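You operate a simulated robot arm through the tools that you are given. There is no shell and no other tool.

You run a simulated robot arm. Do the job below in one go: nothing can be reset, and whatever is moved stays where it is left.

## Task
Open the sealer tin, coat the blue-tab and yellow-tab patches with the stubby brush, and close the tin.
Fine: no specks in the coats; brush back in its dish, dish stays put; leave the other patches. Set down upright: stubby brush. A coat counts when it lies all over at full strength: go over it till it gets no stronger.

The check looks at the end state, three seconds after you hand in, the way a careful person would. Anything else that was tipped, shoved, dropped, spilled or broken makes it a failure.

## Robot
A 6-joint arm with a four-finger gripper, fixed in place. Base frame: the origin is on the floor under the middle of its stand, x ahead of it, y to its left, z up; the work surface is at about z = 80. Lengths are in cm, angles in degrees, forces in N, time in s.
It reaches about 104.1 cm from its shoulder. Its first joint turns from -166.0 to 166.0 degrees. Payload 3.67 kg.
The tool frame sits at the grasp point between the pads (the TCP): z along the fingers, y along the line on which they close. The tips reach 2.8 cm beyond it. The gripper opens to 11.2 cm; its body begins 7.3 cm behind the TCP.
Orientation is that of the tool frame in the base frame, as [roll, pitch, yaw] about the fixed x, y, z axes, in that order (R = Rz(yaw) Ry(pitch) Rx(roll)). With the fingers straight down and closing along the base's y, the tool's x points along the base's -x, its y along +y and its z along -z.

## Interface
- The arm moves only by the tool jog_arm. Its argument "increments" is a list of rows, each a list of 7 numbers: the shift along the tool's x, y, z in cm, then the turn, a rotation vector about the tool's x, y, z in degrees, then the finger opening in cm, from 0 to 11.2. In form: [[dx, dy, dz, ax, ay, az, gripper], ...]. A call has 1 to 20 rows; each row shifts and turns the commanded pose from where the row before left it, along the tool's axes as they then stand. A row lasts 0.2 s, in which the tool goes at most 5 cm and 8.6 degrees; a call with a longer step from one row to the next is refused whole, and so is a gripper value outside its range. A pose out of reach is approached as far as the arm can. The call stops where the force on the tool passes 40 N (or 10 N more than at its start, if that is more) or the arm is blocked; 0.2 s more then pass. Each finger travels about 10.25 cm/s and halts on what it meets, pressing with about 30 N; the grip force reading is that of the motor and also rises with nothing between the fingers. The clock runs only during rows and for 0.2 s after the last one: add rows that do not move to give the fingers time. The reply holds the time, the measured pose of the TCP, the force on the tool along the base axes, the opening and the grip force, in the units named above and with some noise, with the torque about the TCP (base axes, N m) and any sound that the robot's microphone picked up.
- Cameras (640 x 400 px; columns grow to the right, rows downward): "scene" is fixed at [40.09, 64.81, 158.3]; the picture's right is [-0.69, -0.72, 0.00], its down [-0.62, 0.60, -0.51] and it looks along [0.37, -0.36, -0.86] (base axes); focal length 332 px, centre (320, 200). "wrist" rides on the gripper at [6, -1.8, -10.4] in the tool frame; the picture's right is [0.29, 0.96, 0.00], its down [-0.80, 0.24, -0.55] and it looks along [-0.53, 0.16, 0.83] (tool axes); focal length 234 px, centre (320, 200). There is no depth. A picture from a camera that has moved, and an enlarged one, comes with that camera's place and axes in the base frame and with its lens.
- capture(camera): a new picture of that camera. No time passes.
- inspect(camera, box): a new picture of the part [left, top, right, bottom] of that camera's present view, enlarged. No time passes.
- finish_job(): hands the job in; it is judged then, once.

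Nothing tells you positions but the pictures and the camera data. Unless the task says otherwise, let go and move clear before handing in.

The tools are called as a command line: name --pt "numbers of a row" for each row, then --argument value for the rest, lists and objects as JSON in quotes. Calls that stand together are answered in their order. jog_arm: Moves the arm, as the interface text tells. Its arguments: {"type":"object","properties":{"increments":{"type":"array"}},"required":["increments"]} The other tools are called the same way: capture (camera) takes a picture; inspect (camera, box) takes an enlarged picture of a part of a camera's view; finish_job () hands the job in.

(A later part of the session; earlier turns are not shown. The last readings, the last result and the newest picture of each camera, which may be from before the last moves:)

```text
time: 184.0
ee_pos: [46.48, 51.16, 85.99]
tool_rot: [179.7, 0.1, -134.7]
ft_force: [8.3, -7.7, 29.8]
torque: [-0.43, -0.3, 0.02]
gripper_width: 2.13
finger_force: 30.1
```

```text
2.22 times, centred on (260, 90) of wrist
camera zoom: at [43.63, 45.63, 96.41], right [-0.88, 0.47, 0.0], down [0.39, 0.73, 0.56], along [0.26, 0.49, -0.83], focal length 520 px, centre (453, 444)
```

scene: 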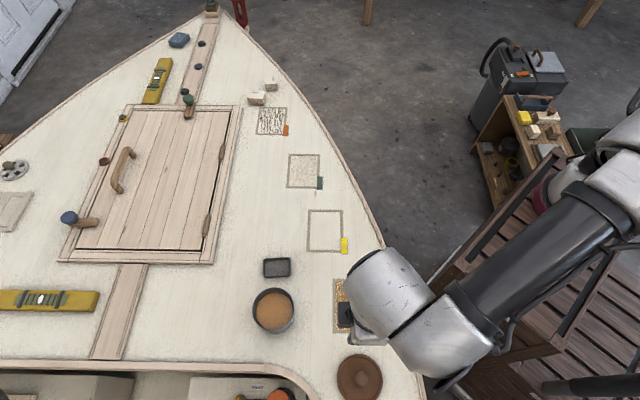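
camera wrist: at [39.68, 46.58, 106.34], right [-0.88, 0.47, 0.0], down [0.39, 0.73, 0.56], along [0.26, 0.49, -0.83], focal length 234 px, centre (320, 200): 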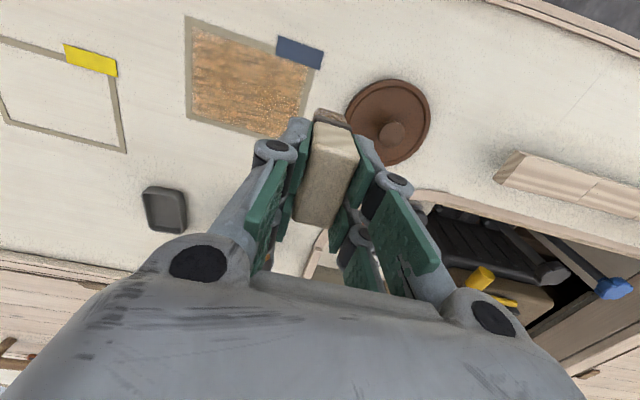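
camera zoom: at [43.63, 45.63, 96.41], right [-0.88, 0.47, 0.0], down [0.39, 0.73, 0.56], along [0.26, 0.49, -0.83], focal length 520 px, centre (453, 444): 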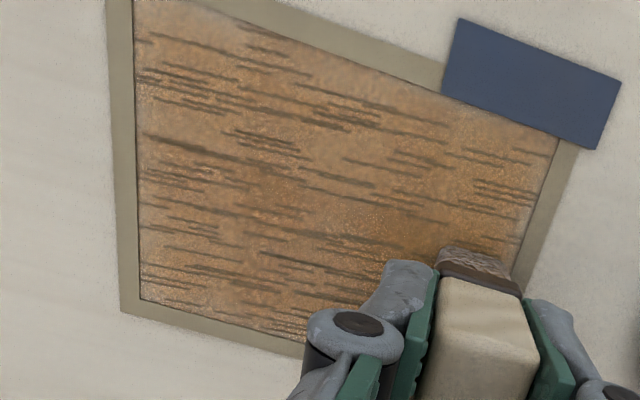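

jog_arm --pt "0.9 -0.1 -0.06 0 0 0 1.0" --pt "0.9 0 0 0 0 0 1.0" --pt "0 -0.8 -0.004 0 0 0 1.0" --pt "0 -0.9 -0.004 0 0 0 1.0" --pt "0 -0.9 -0.004 0 0 0 1.0" --pt "0 -0.9 -0.004 0 0 0 1.0" --pt "0 -0.9 -0.004 0 0 0 1.0"

jog_arm --pt "0 -0.9 -0.004 0 0 0 1.0" --pt "0 -0.9 -0.004 0 0 0 1.0" --pt "0 -0.9 -0.004 0 0 0 1.0" --pt "0 -0.9 -0.004 0 0 0 1.0" --pt "0 -0.7 0 0 0 0 1.0"

inspect --camera "scene" --box '[325, 270, 385, 340]'

inspect --camera "scene" --box '[305, 205, 345, 255]'

```text
time: 185.6
ee_pos: [48.29, 46.67, 86.06]
tool_rot: [179.8, 0.0, -134.7]
ft_force: [-6.0, 6.4, 26.3]
torque: [0.26, 0.36, -0.02]
gripper_width: 2.14
finger_force: 29.5
```

```text
time: 186.8
ee_pos: [51.34, 43.66, 85.97]
tool_rot: [179.9, 0.0, -134.7]
ft_force: [-6.2, 6.8, 25.5]
torque: [0.19, 0.25, 0.03]
gripper_width: 2.14
finger_force: 30.0
```

```text
5.71 times, centred on (355, 305) of scene
camera zoom: at [40.09, 64.81, 158.3], right [-0.69, -0.72, 0.0], down [-0.62, 0.6, -0.51], along [0.37, -0.36, -0.86], focal length 1898 px, centre (120, -400)
```

zoom: 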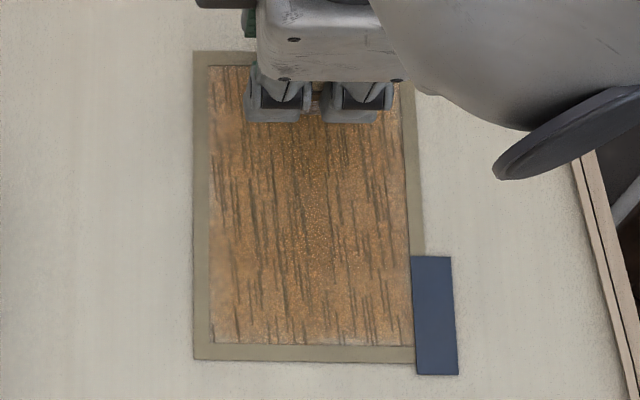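

```text
8.00 times, centred on (325, 230) of scene
camera zoom: at [40.09, 64.81, 158.3], right [-0.69, -0.72, 0.0], down [-0.62, 0.6, -0.51], along [0.37, -0.36, -0.86], focal length 2657 px, centre (280, -40)
```

zoom: 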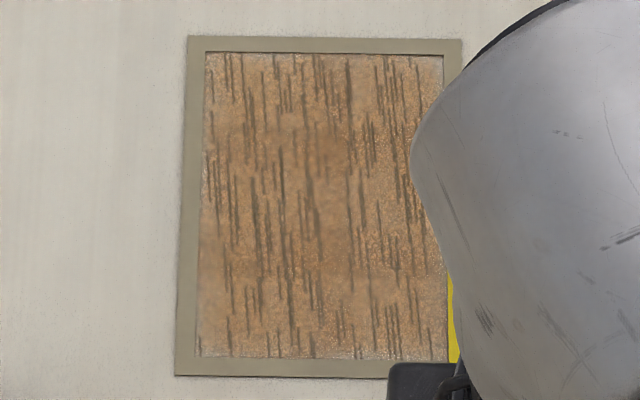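

Both patches are building. I'll continue another round on blue with the remaining load: near lane forward.

jog_arm --pt "0.9 -0.05 -0.06 0 0 0 1.0" --pt "0.85 0 0 0 0 0 1.0" --pt "0 0.88 0.005 0 0 0 1.0" --pt "0 0.88 0.005 0 0 0 1.0" --pt "0 0.88 0.005 0 0 0 1.0" --pt "0 0.88 0.005 0 0 0 1.0" --pt "0 0.88 0.005 0 0 0 1.0" --pt "0 0.88 0.005 0 0 0 1.0" --pt "0 0.88 0.005 0 0 0 1.0" --pt "0 0.88 0.005 0 0 0 1.0" --pt "0 0.88 0.005 0 0 0 1.0" --pt "0 0.95 0.005 0 0 0 1.0"

inspect --camera "wrist" --box '[120, 0, 440, 200]'

```text
time: 189.4
ee_pos: [43.87, 48.42, 85.95]
tool_rot: [179.8, 0.1, -134.7]
ft_force: [10.0, -9.1, 35.9]
torque: [-0.48, -0.27, 0.05]
gripper_width: 2.15
finger_force: 29.9
```

```text
2.00 times, centred on (280, 100) of wrist
camera zoom: at [41.09, 43.04, 96.39], right [-0.88, 0.47, 0.0], down [0.39, 0.73, 0.56], along [0.26, 0.49, -0.83], focal length 468 px, centre (400, 400)
```

zoom: 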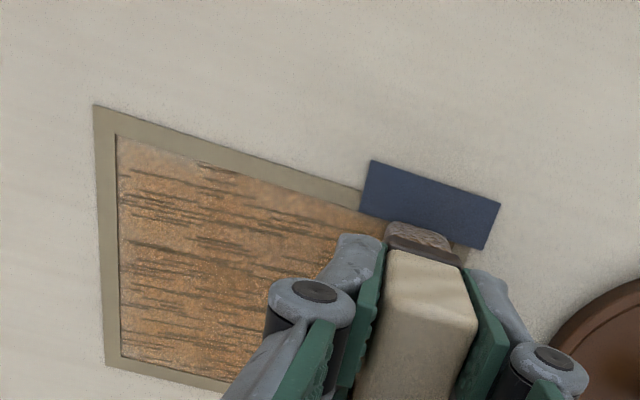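

Force is high here near the tape, so I'll lift off and go re-dip, using the same arm pose at the tin to compare the two patches against my earlier views.

jog_arm --pt "0 0 -1.0 0 0 0 1.0" --pt "0 0 -2.5 0 0 0 1.0" --pt "0 0 -3.5 0 0 0 1.0" --pt "0 0 -3.2 0 0 0 1.0" --pt "-3.4 -0.35 0 0 0 0 1.0" --pt "-4.0 -0.4 0 0 0 0 1.0" --pt "-4.2 -0.4 0 0 0 0 1.0" --pt "-4.2 -0.4 0 0 0 0 1.0" --pt "-3.3 -0.3 0 0 0 0 1.0" --pt "0 0 1.5 0 0 0 1.0" --pt "0 0 1.8 0 0 0 1.0" --pt "0 0 1.3 0 0 0 1.0" --pt "0 0 0.3 0 0 0 1.0" --pt "0 0 0 0 0 0 1.0"

inspect --camera "scene" --box '[290, 190, 390, 345]'

inspect --camera "scene" --box '[305, 205, 345, 255]'

inspect --camera "scene" --box '[335, 275, 375, 335]'

```text
time: 192.4
ee_pos: [58.7, 60.93, 91.2]
tool_rot: [179.8, 0.1, -134.7]
ft_force: [0.5, -0.1, -1.5]
torque: [-0.03, -0.01, -0.02]
gripper_width: 2.17
finger_force: 29.9
```

```text
2.58 times, centred on (340, 268) of scene
camera zoom: at [40.09, 64.81, 158.3], right [-0.69, -0.72, 0.0], down [-0.62, 0.6, -0.51], along [0.37, -0.36, -0.86], focal length 857 px, centre (268, 26)
```

zoom: 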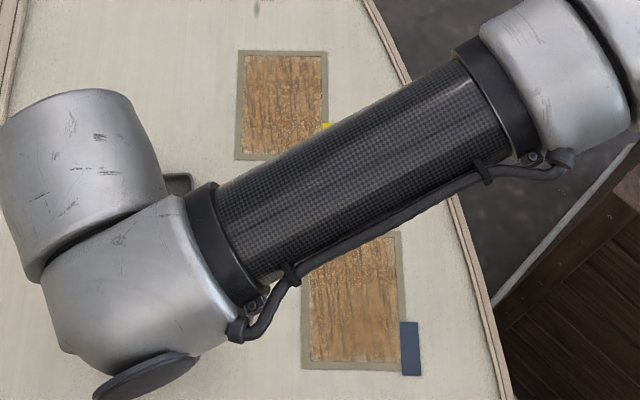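

```text
8.00 times, centred on (325, 230) of scene
camera zoom: at [40.09, 64.81, 158.3], right [-0.69, -0.72, 0.0], down [-0.62, 0.6, -0.51], along [0.37, -0.36, -0.86], focal length 2657 px, centre (280, -40)
```

zoom: 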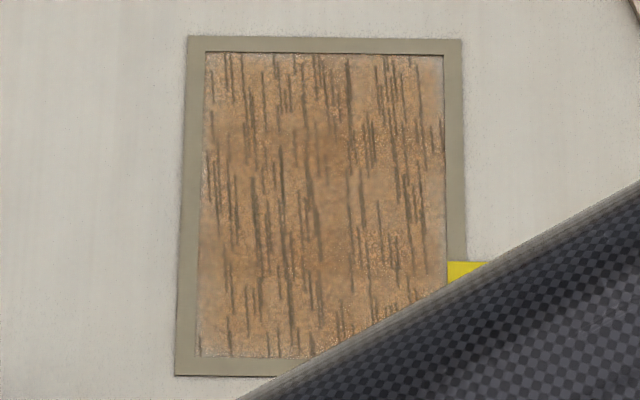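

```text
6.67 times, centred on (355, 305) of scene
camera zoom: at [40.09, 64.81, 158.3], right [-0.69, -0.72, 0.0], down [-0.62, 0.6, -0.51], along [0.37, -0.36, -0.86], focal length 2214 px, centre (87, -500)
```

zoom: 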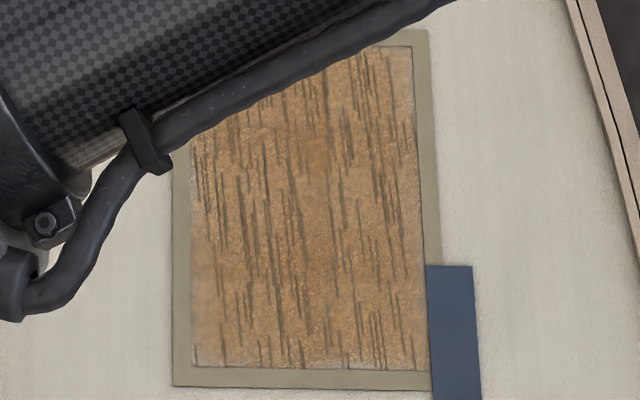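

The dried look of both patches is the same as before the extra coats, which suggests they've stopped getting stronger. I'll zoom right in on edges and corners to check for thin spots or specks.

inspect --camera "scene" --box '[304, 228, 334, 256]'

inspect --camera "scene" --box '[316, 206, 346, 234]'

inspect --camera "scene" --box '[330, 306, 360, 336]'

inspect --camera "scene" --box '[348, 276, 378, 306]'

```text
14.29 times, centred on (319, 242) of scene
camera zoom: at [40.09, 64.81, 158.3], right [-0.69, -0.72, 0.0], down [-0.62, 0.6, -0.51], along [0.37, -0.36, -0.86], focal length 4744 px, centre (334, -400)
```

zoom: 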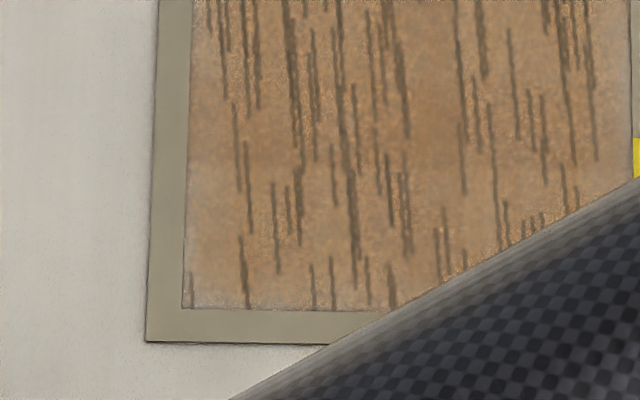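

```text
14.29 times, centred on (331, 220) of scene
camera zoom: at [40.09, 64.81, 158.3], right [-0.69, -0.72, 0.0], down [-0.62, 0.6, -0.51], along [0.37, -0.36, -0.86], focal length 4744 px, centre (163, -86)
```

zoom: 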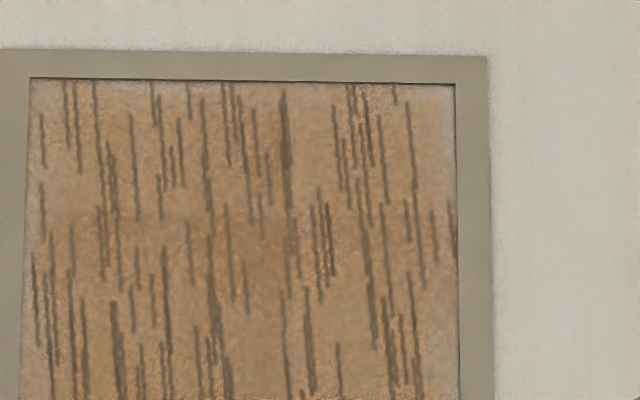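

```text
13.33 times, centred on (345, 321) of scene
camera zoom: at [40.09, 64.81, 158.3], right [-0.69, -0.72, 0.0], down [-0.62, 0.6, -0.51], along [0.37, -0.36, -0.86], focal length 4428 px, centre (-13, -1413)
```

zoom: 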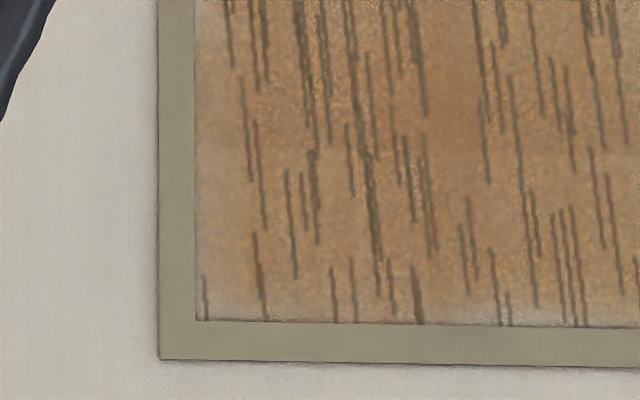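

```text
13.33 times, centred on (363, 291) of scene
camera zoom: at [40.09, 64.81, 158.3], right [-0.69, -0.72, 0.0], down [-0.62, 0.6, -0.51], along [0.37, -0.36, -0.86], focal length 4428 px, centre (-253, -1013)
```

zoom: 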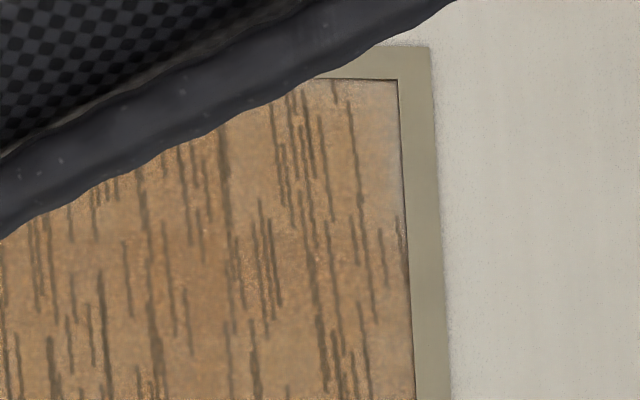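

The interiors look saturated, but narrow strips at the ends and corners are paler. I'll re-load and do an edge pass along blue's tab-side end to see whether those strips still take sealer.

jog_arm --pt "0.1 0.1 0.15 0 0 0 1.0" --pt "0 0 0.1 0 0 0 1.0" --pt "0 0 0 0 0 0 1.0"

jog_arm --pt "0 0 0.08 0 0 0 1.0" --pt "0 0 0 0 0 0 1.0"

```text
time: 193.2
ee_pos: [58.58, 60.74, 91.05]
tool_rot: [179.8, 0.1, -134.7]
ft_force: [1.5, 1.4, 5.7]
torque: [0.02, -0.03, -0.03]
gripper_width: 2.17
finger_force: 29.6
```

```text
time: 193.8
ee_pos: [58.57, 60.75, 90.91]
tool_rot: [179.8, 0.0, -134.6]
ft_force: [3.0, 0.0, 18.4]
torque: [-0.08, 0.0, -0.01]
gripper_width: 2.16
finger_force: 30.2
```

jog_arm --pt "0 0 -0.5 0 0 0 1.0" --pt "0 0 -0.8 0 0 0 1.0" --pt "0 0 -1.2 0 0 0 1.0" --pt "0 0 -1.3 0 0 0 1.0" --pt "0 0 -1.2 0 0 0 1.0" --pt "0 0 0 0 0 0 1.0" --pt "1.6 0.17 0 0 0 0 1.0" --pt "3.4 0.36 0 0 0 0 1.0" --pt "3.8 0.4 0 0 0 0 1.0" --pt "3.8 0.4 0 0 0 0 1.0" --pt "3.8 0.38 0 0 0 0 1.0" --pt "2.46 0.26 0 0 0 0 1.0" --pt "0 0 2.5 0 0 0 1.0" --pt "0 0 3.5 0 0 0 1.0" --pt "0 0 2.3 0 0 0 1.0" --pt "0 0 1.1 0 0 0 1.0" --pt "0 0 0.35 0 0 0 1.0" --pt "0 0 0 0 0 0 1.0"

inspect --camera "wrist" --box '[160, 20, 440, 200]'

jog_arm --pt "0 0 0.08 0 0 0 1.0" --pt "0 0 0.06 0 0 0 1.0" --pt "0 0 0 0 0 0 1.0"

```text
time: 197.6
ee_pos: [43.88, 48.87, 86.16]
tool_rot: [179.7, 0.0, -134.7]
ft_force: [-0.3, -1.0, -0.4]
torque: [0.01, -0.01, -0.03]
gripper_width: 2.16
finger_force: 30.1
```

```text
2.22 times, centred on (300, 110) of wrist
camera zoom: at [41.07, 43.4, 96.54], right [-0.88, 0.47, 0.0], down [0.39, 0.73, 0.55], along [0.26, 0.49, -0.83], focal length 520 px, centre (364, 400)
```

zoom: 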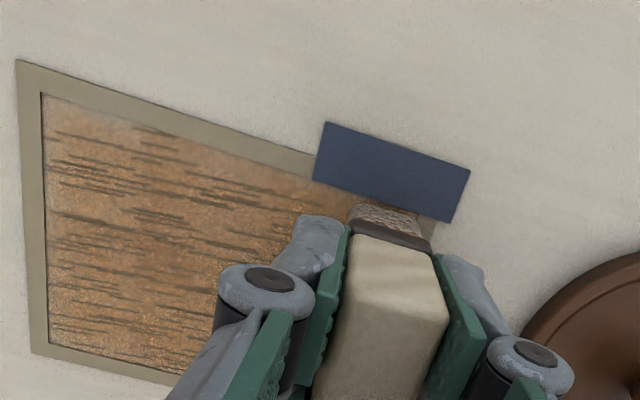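

```text
time: 198.4
ee_pos: [43.99, 48.79, 86.03]
tool_rot: [179.8, 0.1, -134.7]
ft_force: [-2.2, -0.5, 7.6]
torque: [-0.07, 0.04, 0.02]
gripper_width: 2.17
finger_force: 30.3
```

jog_arm --pt "-0.4 0.08 0.02 0 0 0 1.0" --pt "-0.6 0 0 0 0 0 1.0" --pt "-0.6 0 0 0 0 0 1.0" --pt "-0.6 0 0 0 0 0 1.0" --pt "-0.6 0 0 0 0 0 1.0" --pt "-0.6 0 0 0 0 0 1.0"

jog_arm --pt "0.6 0 0 0 0 0 1.0" --pt "0.6 0 0 0 0 0 1.0" --pt "0.6 0 0 0 0 0 1.0" --pt "0.6 0 0 0 0 0 1.0" --pt "0.6 0 0 0 0 0 1.0" --pt "0.4 0 0 0 0 0 1.0" --pt "0 0 -1.0 0 0 0 1.0" --pt "0 0 -3.0 0 0 0 1.0" --pt "0 0 -3.0 0 0 0 1.0" --pt "0 1.5 -2.5 0 0 0 1.0" --pt "0 3.0 0 0 0 0 1.0" --pt "0 3.5 0 0 0 0 1.0" --pt "0 0 0 0 0 0 1.0"

inspect --camera "wrist" --box '[140, 0, 340, 140]'

capture --camera "wrist"

```text
time: 199.8
ee_pos: [46.25, 51.21, 85.91]
tool_rot: [179.8, -0.1, -134.7]
ft_force: [-3.1, -1.4, 9.1]
torque: [-0.08, 0.11, 0.0]
gripper_width: 2.17
finger_force: 30.6
```

```text
time: 202.6
ee_pos: [38.0, 54.46, 95.43]
tool_rot: [179.8, 0.1, -134.6]
ft_force: [0.0, -0.4, -0.4]
torque: [-0.01, -0.01, -0.02]
gripper_width: 2.14
finger_force: 30.2
```

```text
2.86 times, centred on (240, 70) of wrist
camera zoom: at [35.2, 49.05, 105.87], right [-0.88, 0.47, 0.0], down [0.39, 0.73, 0.55], along [0.26, 0.49, -0.83], focal length 669 px, centre (549, 571)
```

zoom: 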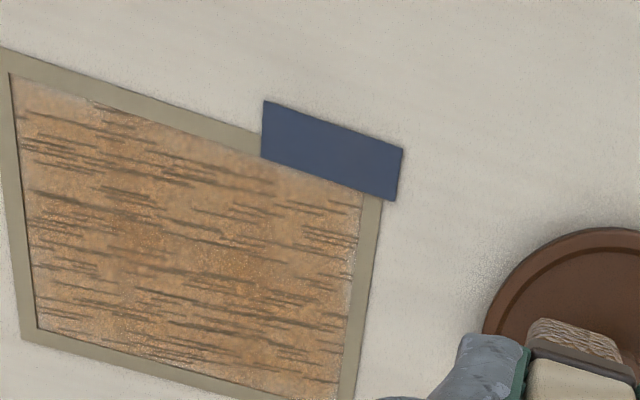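

```text
taken
camera wrist: at [35.2, 49.05, 105.87], right [-0.88, 0.47, 0.0], down [0.39, 0.73, 0.55], along [0.26, 0.49, -0.83], focal length 234 px, centre (320, 200)
```

wrist: 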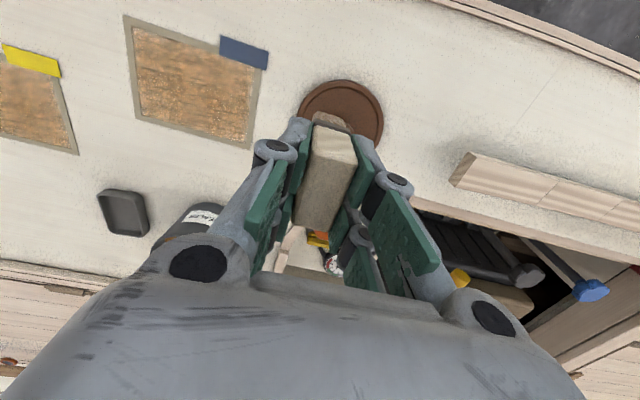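

inspect --camera "wrist" --box '[205, 45, 275, 145]'

inspect --camera "wrist" --box '[125, 15, 215, 95]'

inspect --camera "wrist" --box '[0, 30, 110, 170]'

```text
4.00 times, centred on (240, 95) of wrist
camera zoom: at [35.2, 49.05, 105.87], right [-0.88, 0.47, 0.0], down [0.39, 0.73, 0.55], along [0.26, 0.49, -0.83], focal length 937 px, centre (640, 620)
```

zoom: 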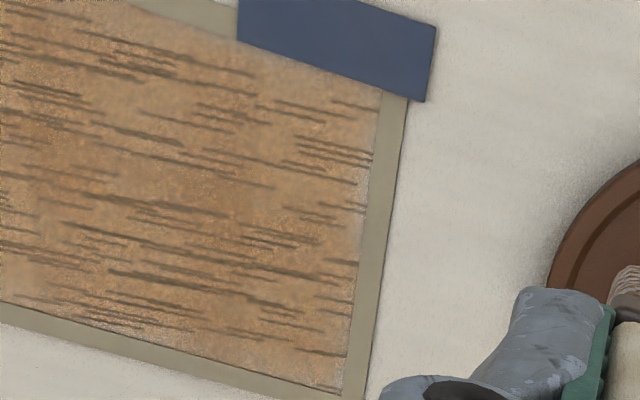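

```text
5.00 times, centred on (170, 55) of wrist
camera zoom: at [35.2, 49.05, 105.87], right [-0.88, 0.47, 0.0], down [0.39, 0.73, 0.55], along [0.26, 0.49, -0.83], focal length 1171 px, centre (1070, 925)
```

zoom: 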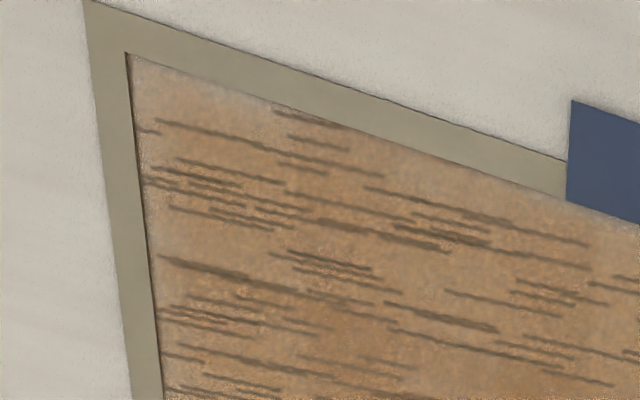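

```text
2.86 times, centred on (55, 100) of wrist
camera zoom: at [35.2, 49.05, 105.87], right [-0.88, 0.47, 0.0], down [0.39, 0.73, 0.55], along [0.26, 0.49, -0.83], focal length 669 px, centre (1077, 486)
```

zoom: 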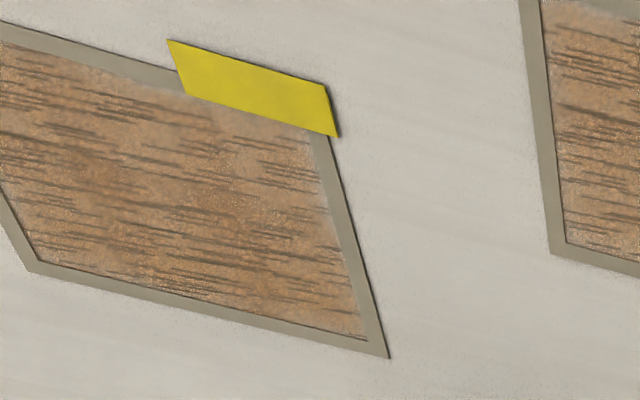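

Now it's visible: a ~2 mm strip along the tape edges was never reached – my strokes stopped just short of the tape. I'll do edge-hugging passes, pressing lightly against the tape on each side.

jog_arm --pt "0 -3.5 0 0 0 0 1.0" --pt "0 -3.0 0 0 0 0 1.0" --pt "0 -1.76 2.0 0 0 0 1.0" --pt "0 0 3.5 0 0 0 1.0" --pt "0 0 2.5 0 0 0 1.0" --pt "0 0 1.2 0 0 0 1.0" --pt "0 0 0.2 0 0 0 1.0" --pt "0 0 0 0 0 0 1.0"

jog_arm --pt "0 0 0.08 0 0 0 1.0" --pt "0 0 0.05 0 0 0 1.0" --pt "0 0 0 0 0 0 1.0"

```text
time: 204.4
ee_pos: [43.94, 48.58, 86.11]
tool_rot: [179.8, 0.0, -134.6]
ft_force: [0.4, -1.6, 4.9]
torque: [-0.16, -0.06, 0.01]
gripper_width: 2.19
finger_force: 29.3
```

```text
time: 205.2
ee_pos: [43.98, 48.59, 85.99]
tool_rot: [179.8, 0.2, -134.8]
ft_force: [-2.4, -5.4, 22.5]
torque: [-0.42, 0.16, 0.04]
gripper_width: 2.14
finger_force: 30.2
```

jog_arm --pt "0 0.1 -0.05 0 0 0 1.0" --pt "0 0.08 0 0 0 0 1.0" --pt "0 0 0 0 0 0 1.0"

jog_arm --pt "0 0.08 0 0 0 0 1.0" --pt "0 0 0 0 0 0 1.0"

```text
time: 206.0
ee_pos: [44.01, 48.73, 86.0]
tool_rot: [179.7, 0.0, -134.7]
ft_force: [4.4, -6.0, 20.0]
torque: [-0.3, -0.28, 0.0]
gripper_width: 2.15
finger_force: 30.4
```

```text
time: 206.6
ee_pos: [43.83, 48.74, 86.09]
tool_rot: [179.8, 0.0, -134.7]
ft_force: [6.0, -4.5, 17.9]
torque: [-0.13, -0.27, 0.0]
gripper_width: 2.16
finger_force: 29.8
```

jog_arm --pt "0 0.08 -0.03 0 0 0 1.0" --pt "0 0.06 0 0 0 0 1.0" --pt "0 0 0 0 0 0 1.0"

inspect --camera "wrist" --box '[270, 80, 390, 160]'

```text
time: 207.4
ee_pos: [43.61, 48.96, 85.96]
tool_rot: [179.8, 0.0, -134.7]
ft_force: [3.9, -2.0, 10.6]
torque: [-0.03, -0.11, -0.01]
gripper_width: 2.14
finger_force: 29.8
```

```text
5.00 times, centred on (330, 120) of wrist
camera zoom: at [40.88, 43.5, 96.44], right [-0.88, 0.47, 0.0], down [0.39, 0.73, 0.55], along [0.26, 0.49, -0.83], focal length 1171 px, centre (270, 600)
```

zoom: 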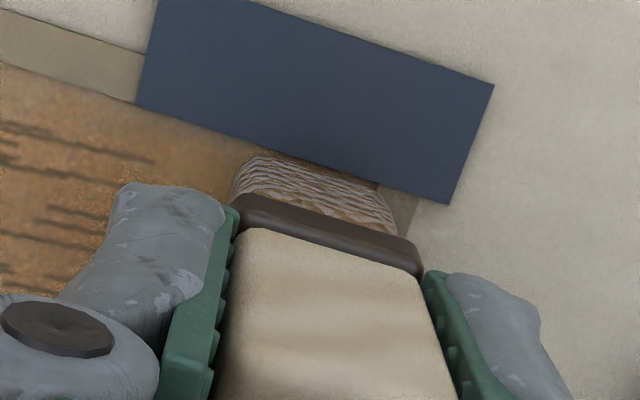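

The tape turns out not to block the brush; it simply wasn't reaching the edge. I'm now overlapping the tab-end tape slightly, so I'll sweep along this end edge from near to far.

jog_arm --pt "0.4 0 0 0 0 0 1.0" --pt "-0.5 0 0 0 0 0 1.0" --pt "-0.6 0 0 0 0 0 1.0" --pt "-0.6 0 0 0 0 0 1.0" --pt "-0.6 0 0 0 0 0 1.0" --pt "-0.6 0 0 0 0 0 1.0" --pt "-0.6 0 0 0 0 0 1.0" --pt "-0.6 0 0 0 0 0 1.0" --pt "-0.3 0 0 0 0 0 1.0"

jog_arm --pt "0 -0.8 0 0 0 0 1.0" --pt "0 0.8 0 0 0 0 1.0" --pt "1.0 0 0 0 0 0 1.0" --pt "1.0 0 0 0 0 0 1.0" --pt "1.0 0 0 0 0 0 1.0" --pt "1.0 0 0 0 0 0 1.0" --pt "0 0 -1.0 0 0 0 1.0" --pt "0 0 -3.0 0 0 0 1.0" --pt "0 0 -3.0 0 0 0 1.0" --pt "0 1.5 -2.5 0 0 0 1.0" --pt "0 3.0 0 0 0 0 1.0" --pt "0 3.2 0 0 0 0 1.0" --pt "0 0 0 0 0 0 1.0"

inspect --camera "wrist" --box '[205, 45, 275, 145]'

inspect --camera "wrist" --box '[120, 0, 300, 150]'

```text
time: 209.4
ee_pos: [46.41, 51.89, 86.1]
tool_rot: [179.8, 0.1, -134.7]
ft_force: [-1.1, -1.2, 4.6]
torque: [0.0, 0.03, 0.02]
gripper_width: 2.14
finger_force: 29.7
```

```text
time: 212.2
ee_pos: [38.4, 54.19, 95.61]
tool_rot: [179.8, 0.0, -134.7]
ft_force: [-0.6, -0.7, -1.1]
torque: [0.01, 0.03, 0.01]
gripper_width: 2.14
finger_force: 30.0
```

```text
4.00 times, centred on (240, 95) of wrist
camera zoom: at [35.47, 48.91, 105.92], right [-0.88, 0.47, 0.0], down [0.39, 0.73, 0.55], along [0.26, 0.49, -0.83], focal length 937 px, centre (640, 620)
```

zoom: 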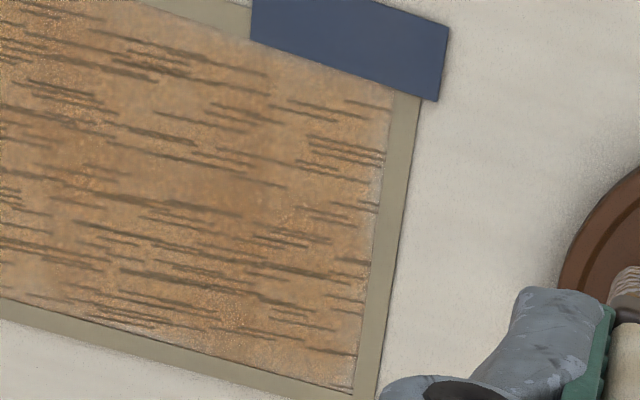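

```text
2.67 times, centred on (210, 75) of wrist
camera zoom: at [35.47, 48.91, 105.92], right [-0.88, 0.47, 0.0], down [0.39, 0.73, 0.55], along [0.26, 0.49, -0.83], focal length 624 px, centre (613, 533)
```

zoom: 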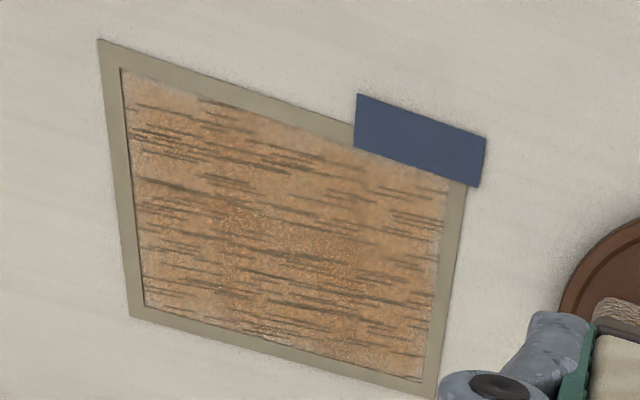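

capture --camera "scene"

inspect --camera "scene" --box '[290, 195, 390, 345]'

inspect --camera "wrist" --box '[0, 0, 300, 180]'

```text
taken
```

scene: 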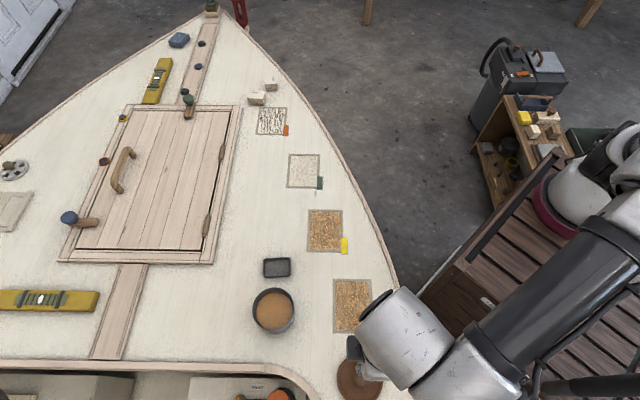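

```text
2.67 times, centred on (340, 270) of scene
camera zoom: at [40.09, 64.81, 158.3], right [-0.69, -0.72, 0.0], down [-0.62, 0.6, -0.51], along [0.37, -0.36, -0.86], focal length 886 px, centre (267, 13)
```

zoom: 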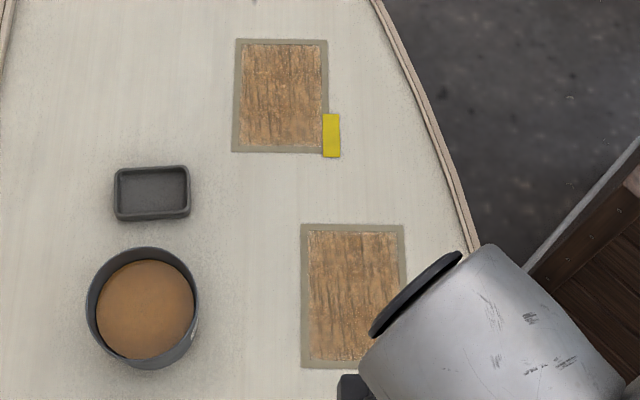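

```text
2.13 times, centred on (150, 90) of wrist
camera zoom: at [35.47, 48.91, 105.92], right [-0.88, 0.47, 0.0], down [0.39, 0.73, 0.55], along [0.26, 0.49, -0.83], focal length 500 px, centre (683, 435)
```

zoom: 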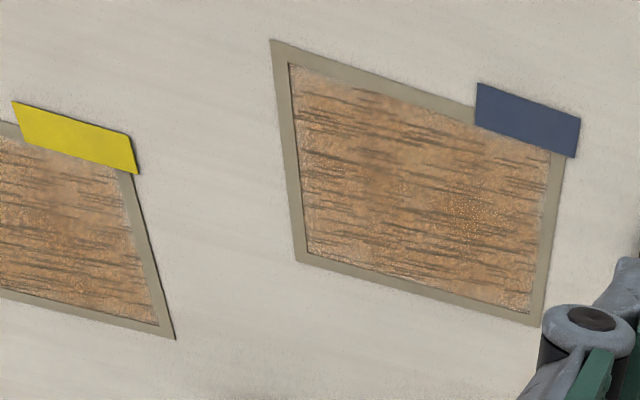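

Both patches now look equally toned despite blue having had more passes, which points to saturation. To be sure, I'll give each one more loaded round and compare again, starting with a dip.

jog_arm --pt "-2.0 -1.03 -0.5 0 0 0 1.0" --pt "-3.9 -2.0 0 0 0 0 1.0" --pt "-4.2 -2.17 0 0 0 0 1.0" --pt "-4.2 -2.17 0 0 0 0 1.0" --pt "-4.55 -2.35 0 0 0 0 1.0" --pt "0 0 1.5 0 0 0 1.0" --pt "0 0 1.8 0 0 0 1.0" --pt "0 0 1.2 0 0 0 1.0" --pt "0 0 0.3 0 0 0 1.0" --pt "0 0 0 0 0 0 1.0"

inspect --camera "wrist" --box '[250, 60, 390, 160]'

inspect --camera "scene" --box '[290, 190, 390, 345]'

```text
refused: row 5 steps farther than a row can; nothing moved
```

```text
4.00 times, centred on (320, 110) of wrist
camera zoom: at [35.47, 48.91, 105.92], right [-0.88, 0.47, 0.0], down [0.39, 0.73, 0.55], along [0.26, 0.49, -0.83], focal length 937 px, centre (320, 560)
```

zoom: 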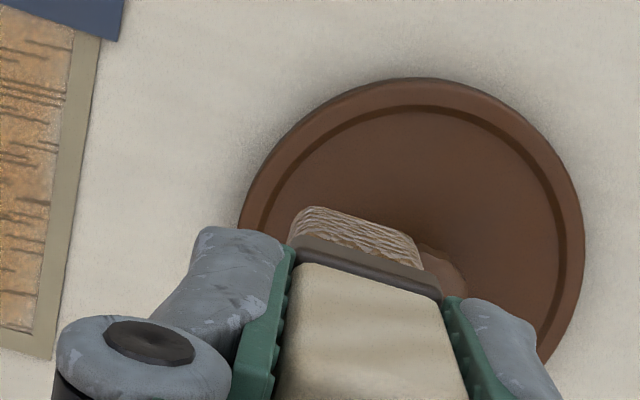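

```text
2.58 times, centred on (340, 268) of scene
camera zoom: at [40.09, 64.81, 158.3], right [-0.69, -0.72, 0.0], down [-0.62, 0.6, -0.51], along [0.37, -0.36, -0.86], focal length 857 px, centre (268, 26)
```

zoom: 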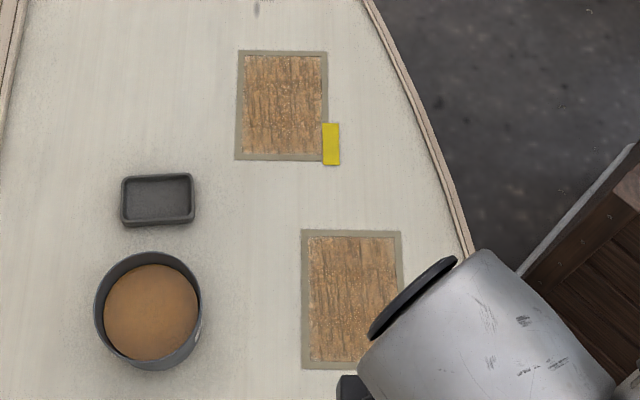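

jog_arm --pt "-2.0 -1.03 -0.5 0 0 0 1.0" --pt "-3.9 -2.0 0 0 0 0 1.0" --pt "-4.2 -2.17 0 0 0 0 1.0" --pt "-4.2 -2.17 0 0 0 0 1.0" --pt "-4.2 -2.17 0 0 0 0 1.0" --pt "-0.35 -0.18 1.5 0 0 0 1.0" --pt "0 0 1.8 0 0 0 1.0" --pt "0 0 1.2 0 0 0 1.0" --pt "0 0 0.3 0 0 0 1.0" --pt "0 0 0 0 0 0 1.0"

inspect --camera "wrist" --box '[250, 60, 390, 160]'

inspect --camera "scene" --box '[290, 190, 390, 345]'

```text
time: 214.4
ee_pos: [58.45, 61.01, 91.27]
tool_rot: [179.9, 0.0, -134.7]
ft_force: [-0.4, -0.3, -0.2]
torque: [0.02, -0.01, 0.02]
gripper_width: 2.13
finger_force: 30.2
```

```text
4.00 times, centred on (320, 110) of wrist
camera zoom: at [55.61, 55.53, 101.64], right [-0.88, 0.47, 0.0], down [0.39, 0.73, 0.55], along [0.26, 0.49, -0.83], focal length 937 px, centre (320, 560)
```

zoom: 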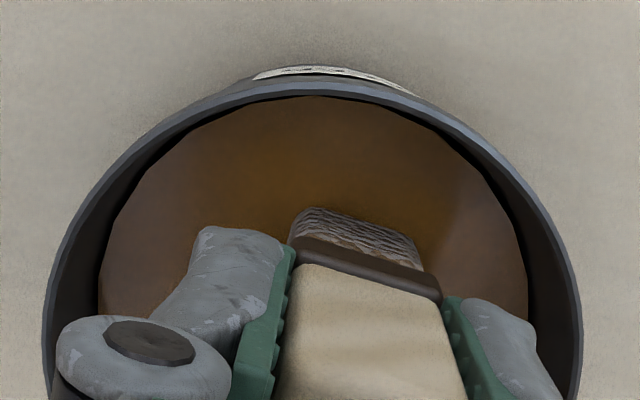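

```text
2.58 times, centred on (340, 268) of scene
camera zoom: at [40.09, 64.81, 158.3], right [-0.69, -0.72, 0.0], down [-0.62, 0.6, -0.51], along [0.37, -0.36, -0.86], focal length 857 px, centre (268, 26)
```

zoom: 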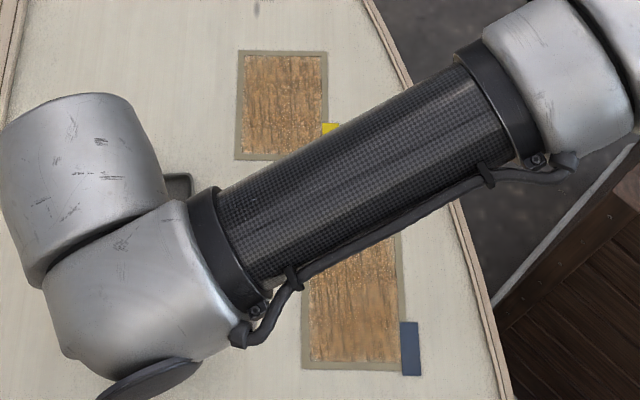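

jog_arm --pt "0.15 -0.1 0.15 0 0 0 1.0" --pt "0 0 0.1 0 0 0 1.0" --pt "0 0 0.05 0 0 0 1.0" --pt "0 0 0 0 0 0 1.0" --pt "0 0 0 0 0 0 1.0"

jog_arm --pt "0 0 -0.5 0 0 0 1.0" --pt "0 0 -1.0 0 0 0 1.0" --pt "0 0 -1.5 0 0 0 1.0" --pt "0 0 -2.0 0 0 0 1.0" --pt "0 0 0 0 0 0 1.0"

inspect --camera "wrist" --box '[260, 70, 380, 150]'

```text
time: 215.6
ee_pos: [58.34, 60.79, 91.0]
tool_rot: [179.9, 0.2, -134.6]
ft_force: [0.9, 0.4, 12.7]
torque: [-0.07, -0.03, 0.01]
gripper_width: 2.15
finger_force: 30.1
```

```text
time: 216.8
ee_pos: [58.38, 60.81, 95.93]
tool_rot: [179.8, -0.1, -134.7]
ft_force: [-0.8, -0.1, -0.8]
torque: [-0.03, -0.02, 0.0]
gripper_width: 2.13
finger_force: 30.1
```

```text
5.00 times, centred on (320, 110) of wrist
camera zoom: at [55.57, 55.31, 106.34], right [-0.88, 0.47, 0.0], down [0.39, 0.73, 0.55], along [0.26, 0.49, -0.83], focal length 1171 px, centre (320, 650)
```

zoom: 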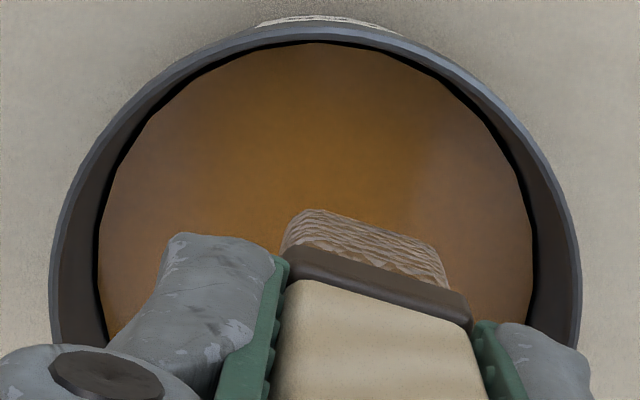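

The brush has slid about half a centimetre lengthwise in the grip, which explains the missed near edge; I'll shift my lanes accordingly. Now a loaded full round on yellow.

jog_arm --pt "1.07 -1.42 0 0 0 0 1.0" --pt "2.15 -2.845 0 0 0 0 1.0" --pt "2.58 -3.41 0 0 0 0 1.0" --pt "2.58 -3.41 0 0 0 0 1.0" --pt "2.58 -3.41 0 0 0 0 1.0" --pt "1.93 -2.575 0 0 0 0 1.0" --pt "0 0 2.5 0 0 0 1.0" --pt "0 0 3.5 0 0 0 1.0" --pt "0 0 2.3 0 0 0 1.0" --pt "0 0 1.1 0 0 0 1.0" --pt "0 0 0.35 0 0 0 1.0" --pt "0 0 0 0 0 0 1.0"

inspect --camera "wrist" --box '[120, 0, 440, 200]'

jog_arm --pt "0 0 0.06 0 0 0 1.0" --pt "0 0 0.05 0 0 0 1.0" --pt "0 0 0 0 0 0 1.0"

```text
time: 219.4
ee_pos: [61.47, 39.67, 86.04]
tool_rot: [179.8, -0.1, -134.7]
ft_force: [-0.8, -0.7, -0.4]
torque: [0.03, -0.03, 0.03]
gripper_width: 2.16
finger_force: 29.5
```

```text
2.00 times, centred on (280, 100) of wrist
camera zoom: at [58.59, 34.19, 96.48], right [-0.88, 0.47, 0.0], down [0.39, 0.73, 0.55], along [0.26, 0.49, -0.83], focal length 468 px, centre (400, 400)
```

zoom: 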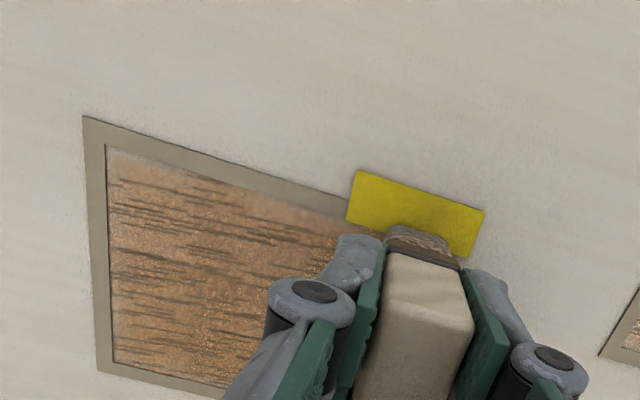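

```text
time: 220.2
ee_pos: [61.42, 39.56, 86.01]
tool_rot: [179.8, 0.0, -134.7]
ft_force: [-0.7, -1.8, 6.4]
torque: [-0.09, 0.0, 0.0]
gripper_width: 2.18
finger_force: 30.0
```

jog_arm --pt "-0.12 -0.4 0.01 0 0 0 1.0" --pt "0 -0.9 -0.003 0 0 0 1.0" --pt "0 -0.9 -0.003 0 0 0 1.0" --pt "0 -0.9 -0.003 0 0 0 1.0" --pt "0 -0.9 -0.003 0 0 0 1.0" --pt "0 -0.9 -0.003 0 0 0 1.0" --pt "0 -0.9 -0.003 0 0 0 1.0" --pt "0 -0.9 -0.003 0 0 0 1.0" --pt "0 -0.9 -0.003 0 0 0 1.0" --pt "0 -0.9 -0.003 0 0 0 1.0" --pt "0 -0.9 -0.003 0 0 0 1.0"

inspect --camera "scene" --box '[295, 195, 365, 265]'

inspect --camera "wrist" --box '[220, 0, 500, 180]'

```text
time: 222.6
ee_pos: [68.28, 33.08, 85.89]
tool_rot: [179.8, 0.0, -134.7]
ft_force: [-1.6, 0.7, 5.6]
torque: [0.08, 0.07, 0.0]
gripper_width: 2.16
finger_force: 29.9
```

```text
5.71 times, centred on (330, 230) of scene
camera zoom: at [40.09, 64.81, 158.3], right [-0.69, -0.72, 0.0], down [-0.62, 0.6, -0.51], along [0.37, -0.36, -0.86], focal length 1898 px, centre (263, 29)
```

zoom: 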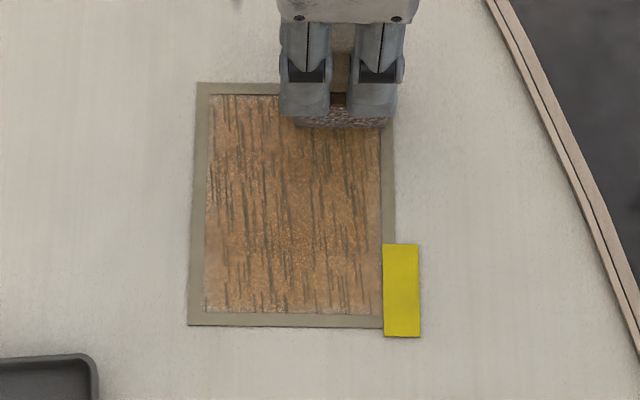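

```text
2.22 times, centred on (360, 90) of wrist
camera zoom: at [65.37, 27.63, 96.42], right [-0.88, 0.47, 0.0], down [0.39, 0.73, 0.55], along [0.26, 0.49, -0.83], focal length 520 px, centre (231, 444)
```

zoom: 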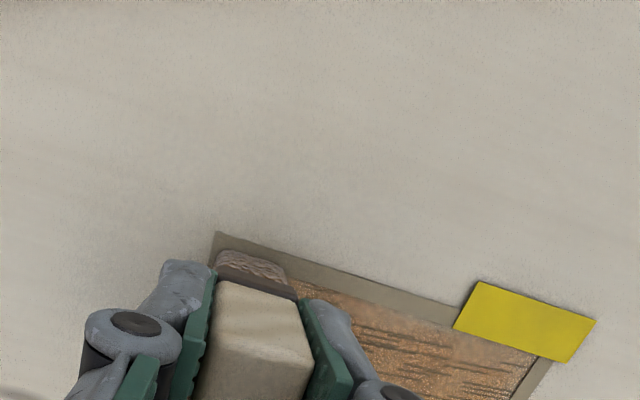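

jog_arm --pt "-1.3 0 -0.02 0 0 0 1.0" --pt "-1.3 0 0 0 0 0 1.0" --pt "-1.15 0 0 0 0 0 1.0" --pt "0 0.9 0.003 0 0 0 1.0" --pt "0 0.9 0.003 0 0 0 1.0" --pt "0 0.9 0.003 0 0 0 1.0" --pt "0 0.9 0.003 0 0 0 1.0" --pt "0 0.9 0.003 0 0 0 1.0" --pt "0 0.9 0.003 0 0 0 1.0" --pt "0 0.9 0.003 0 0 0 1.0" --pt "0 0.9 0.003 0 0 0 1.0" --pt "0 0.9 0.003 0 0 0 1.0" --pt "0 0.9 0.003 0 0 0 1.0" --pt "0 0.4 0 0 0 0 1.0"

inspect --camera "wrist" --box '[120, 0, 400, 180]'

```text
time: 225.6
ee_pos: [64.22, 42.3, 86.01]
tool_rot: [179.8, 0.0, -134.6]
ft_force: [0.5, -1.8, 2.5]
torque: [-0.03, -0.11, -0.05]
gripper_width: 2.15
finger_force: 30.3
```

```text
2.22 times, centred on (260, 90) of wrist
camera zoom: at [61.36, 36.93, 96.42], right [-0.88, 0.47, 0.0], down [0.39, 0.73, 0.55], along [0.26, 0.49, -0.83], focal length 520 px, centre (453, 444)
```

zoom: 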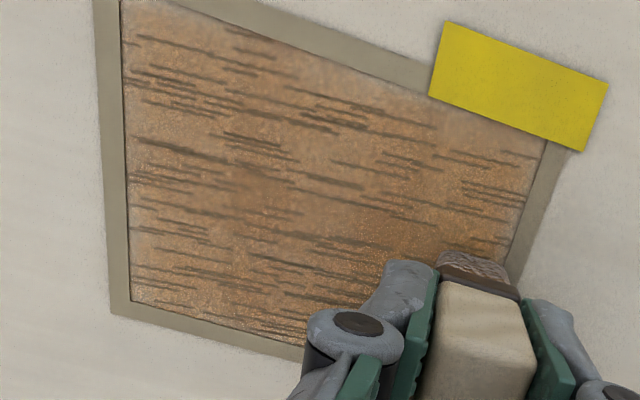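

This helped: compared with the same view earlier, the left and near edges of yellow are now filled right to the tape, so coats still build. I'll continue with the middle lane and the ends.

jog_arm --pt "0 0.2 0.03 0 0 0 1.0" --pt "0.9 0 0 0 0 0 1.0" --pt "0.9 0 0 0 0 0 1.0" --pt "0 -0.9 -0.003 0 0 0 1.0" --pt "0 -0.9 -0.003 0 0 0 1.0" --pt "0 -0.9 -0.003 0 0 0 1.0" --pt "0 -0.9 -0.003 0 0 0 1.0" --pt "0 -0.9 -0.003 0 0 0 1.0" --pt "0 -0.9 -0.003 0 0 0 1.0" --pt "0 -0.9 -0.003 0 0 0 1.0" --pt "0 -0.9 -0.003 0 0 0 1.0" --pt "0 -0.9 -0.003 0 0 0 1.0" --pt "0 -0.9 -0.003 0 0 0 1.0" --pt "0 -0.6 0 0 0 0 1.0"

inspect --camera "wrist" --box '[220, 0, 500, 180]'

inspect --camera "scene" --box '[305, 205, 345, 255]'

```text
time: 228.6
ee_pos: [69.67, 34.56, 85.95]
tool_rot: [179.7, 0.1, -134.6]
ft_force: [-3.3, 4.1, 14.4]
torque: [0.11, 0.19, -0.02]
gripper_width: 2.12
finger_force: 29.9
```

```text
2.22 times, centred on (360, 90) of wrist
camera zoom: at [66.74, 29.04, 96.41], right [-0.88, 0.47, 0.0], down [0.39, 0.73, 0.56], along [0.26, 0.49, -0.83], focal length 520 px, centre (231, 444)
```

zoom: 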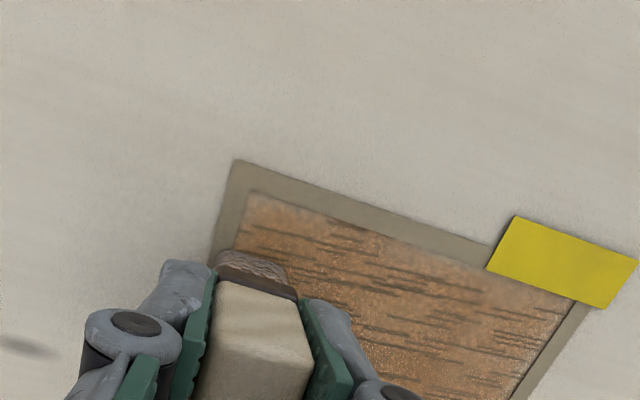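

```text
8.00 times, centred on (325, 230) of scene
camera zoom: at [40.09, 64.81, 158.3], right [-0.69, -0.72, 0.0], down [-0.62, 0.6, -0.51], along [0.37, -0.36, -0.86], focal length 2657 px, centre (280, -40)
```

zoom: 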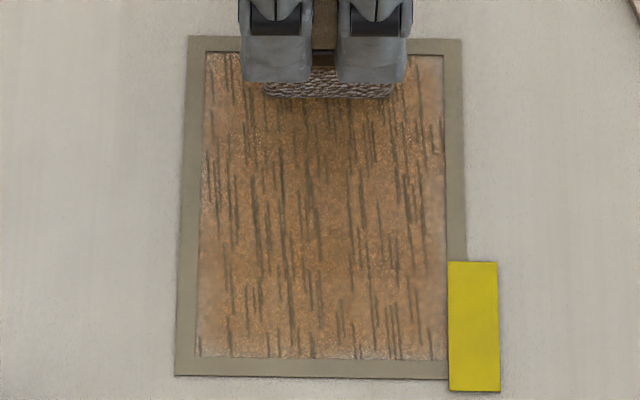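

The brush sits slightly off-centre sideways too, so the tab-side end needs to go a little further. I'll do a perimeter loop on yellow: near edge, tab end, far edge, other end.

jog_arm --pt "0.95 0 -0.03 0 0 0 1.0" --pt "1.0 0 0 0 0 0 1.0" --pt "0 0.87 0.003 0 0 0 1.0" --pt "0 0.87 0.003 0 0 0 1.0" --pt "0 0.87 0.003 0 0 0 1.0" --pt "0 0.87 0.003 0 0 0 1.0" --pt "0 0.87 0.003 0 0 0 1.0" --pt "0 0.87 0.003 0 0 0 1.0" --pt "0 0.87 0.003 0 0 0 1.0" --pt "0 0.87 0.003 0 0 0 1.0" --pt "0 0.87 0.003 0 0 0 1.0" --pt "0 0.87 0.003 0 0 0 1.0" --pt "0 0.95 0.003 0 0 0 1.0"

inspect --camera "wrist" --box '[160, 20, 440, 200]'

```text
time: 231.4
ee_pos: [61.31, 39.88, 86.02]
tool_rot: [179.8, 0.0, -134.7]
ft_force: [1.2, -0.8, 4.4]
torque: [-0.05, 0.0, 0.03]
gripper_width: 2.13
finger_force: 30.3
```

```text
2.22 times, centred on (300, 110) of wrist
camera zoom: at [58.48, 34.44, 96.42], right [-0.88, 0.47, 0.0], down [0.39, 0.73, 0.55], along [0.26, 0.49, -0.83], focal length 520 px, centre (364, 400)
```

zoom: 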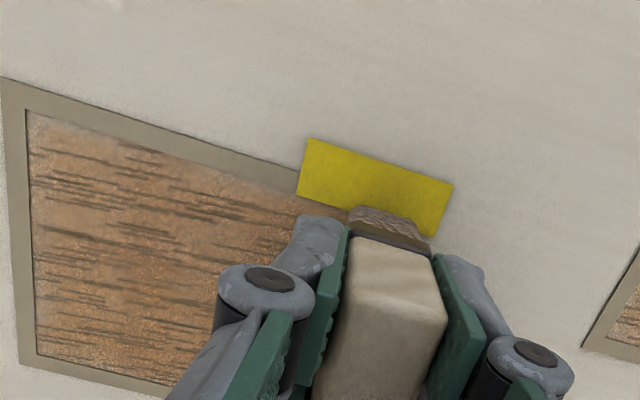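

jog_arm --pt "-0.3 0 0.04 0 0 0 1.0" --pt "-0.6 0 0 0 0 0 1.0" --pt "-0.6 0 0 0 0 0 1.0" --pt "-0.6 0 0 0 0 0 1.0" --pt "-0.6 0 0 0 0 0 1.0" --pt "-0.6 0 0 0 0 0 1.0" --pt "-0.6 0 0 0 0 0 1.0"

inspect --camera "wrist" --box '[120, 0, 400, 180]'

```text
time: 233.0
ee_pos: [64.13, 42.5, 86.02]
tool_rot: [179.8, 0.0, -134.7]
ft_force: [-3.7, -4.0, 13.4]
torque: [-0.19, 0.18, 0.01]
gripper_width: 2.15
finger_force: 30.3
```

```text
2.22 times, centred on (260, 90) of wrist
camera zoom: at [61.27, 37.14, 96.41], right [-0.88, 0.47, 0.0], down [0.39, 0.73, 0.55], along [0.26, 0.49, -0.83], focal length 520 px, centre (453, 444)
```

zoom: 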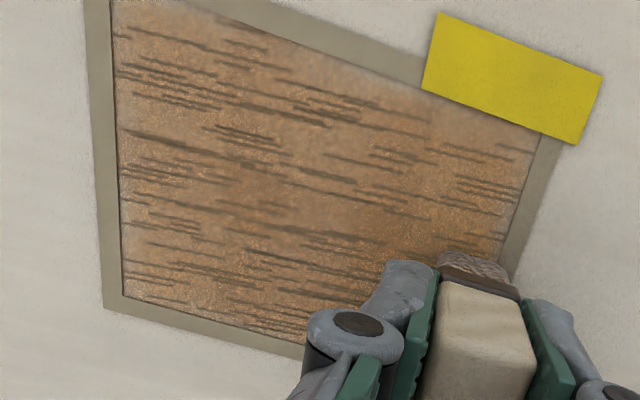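

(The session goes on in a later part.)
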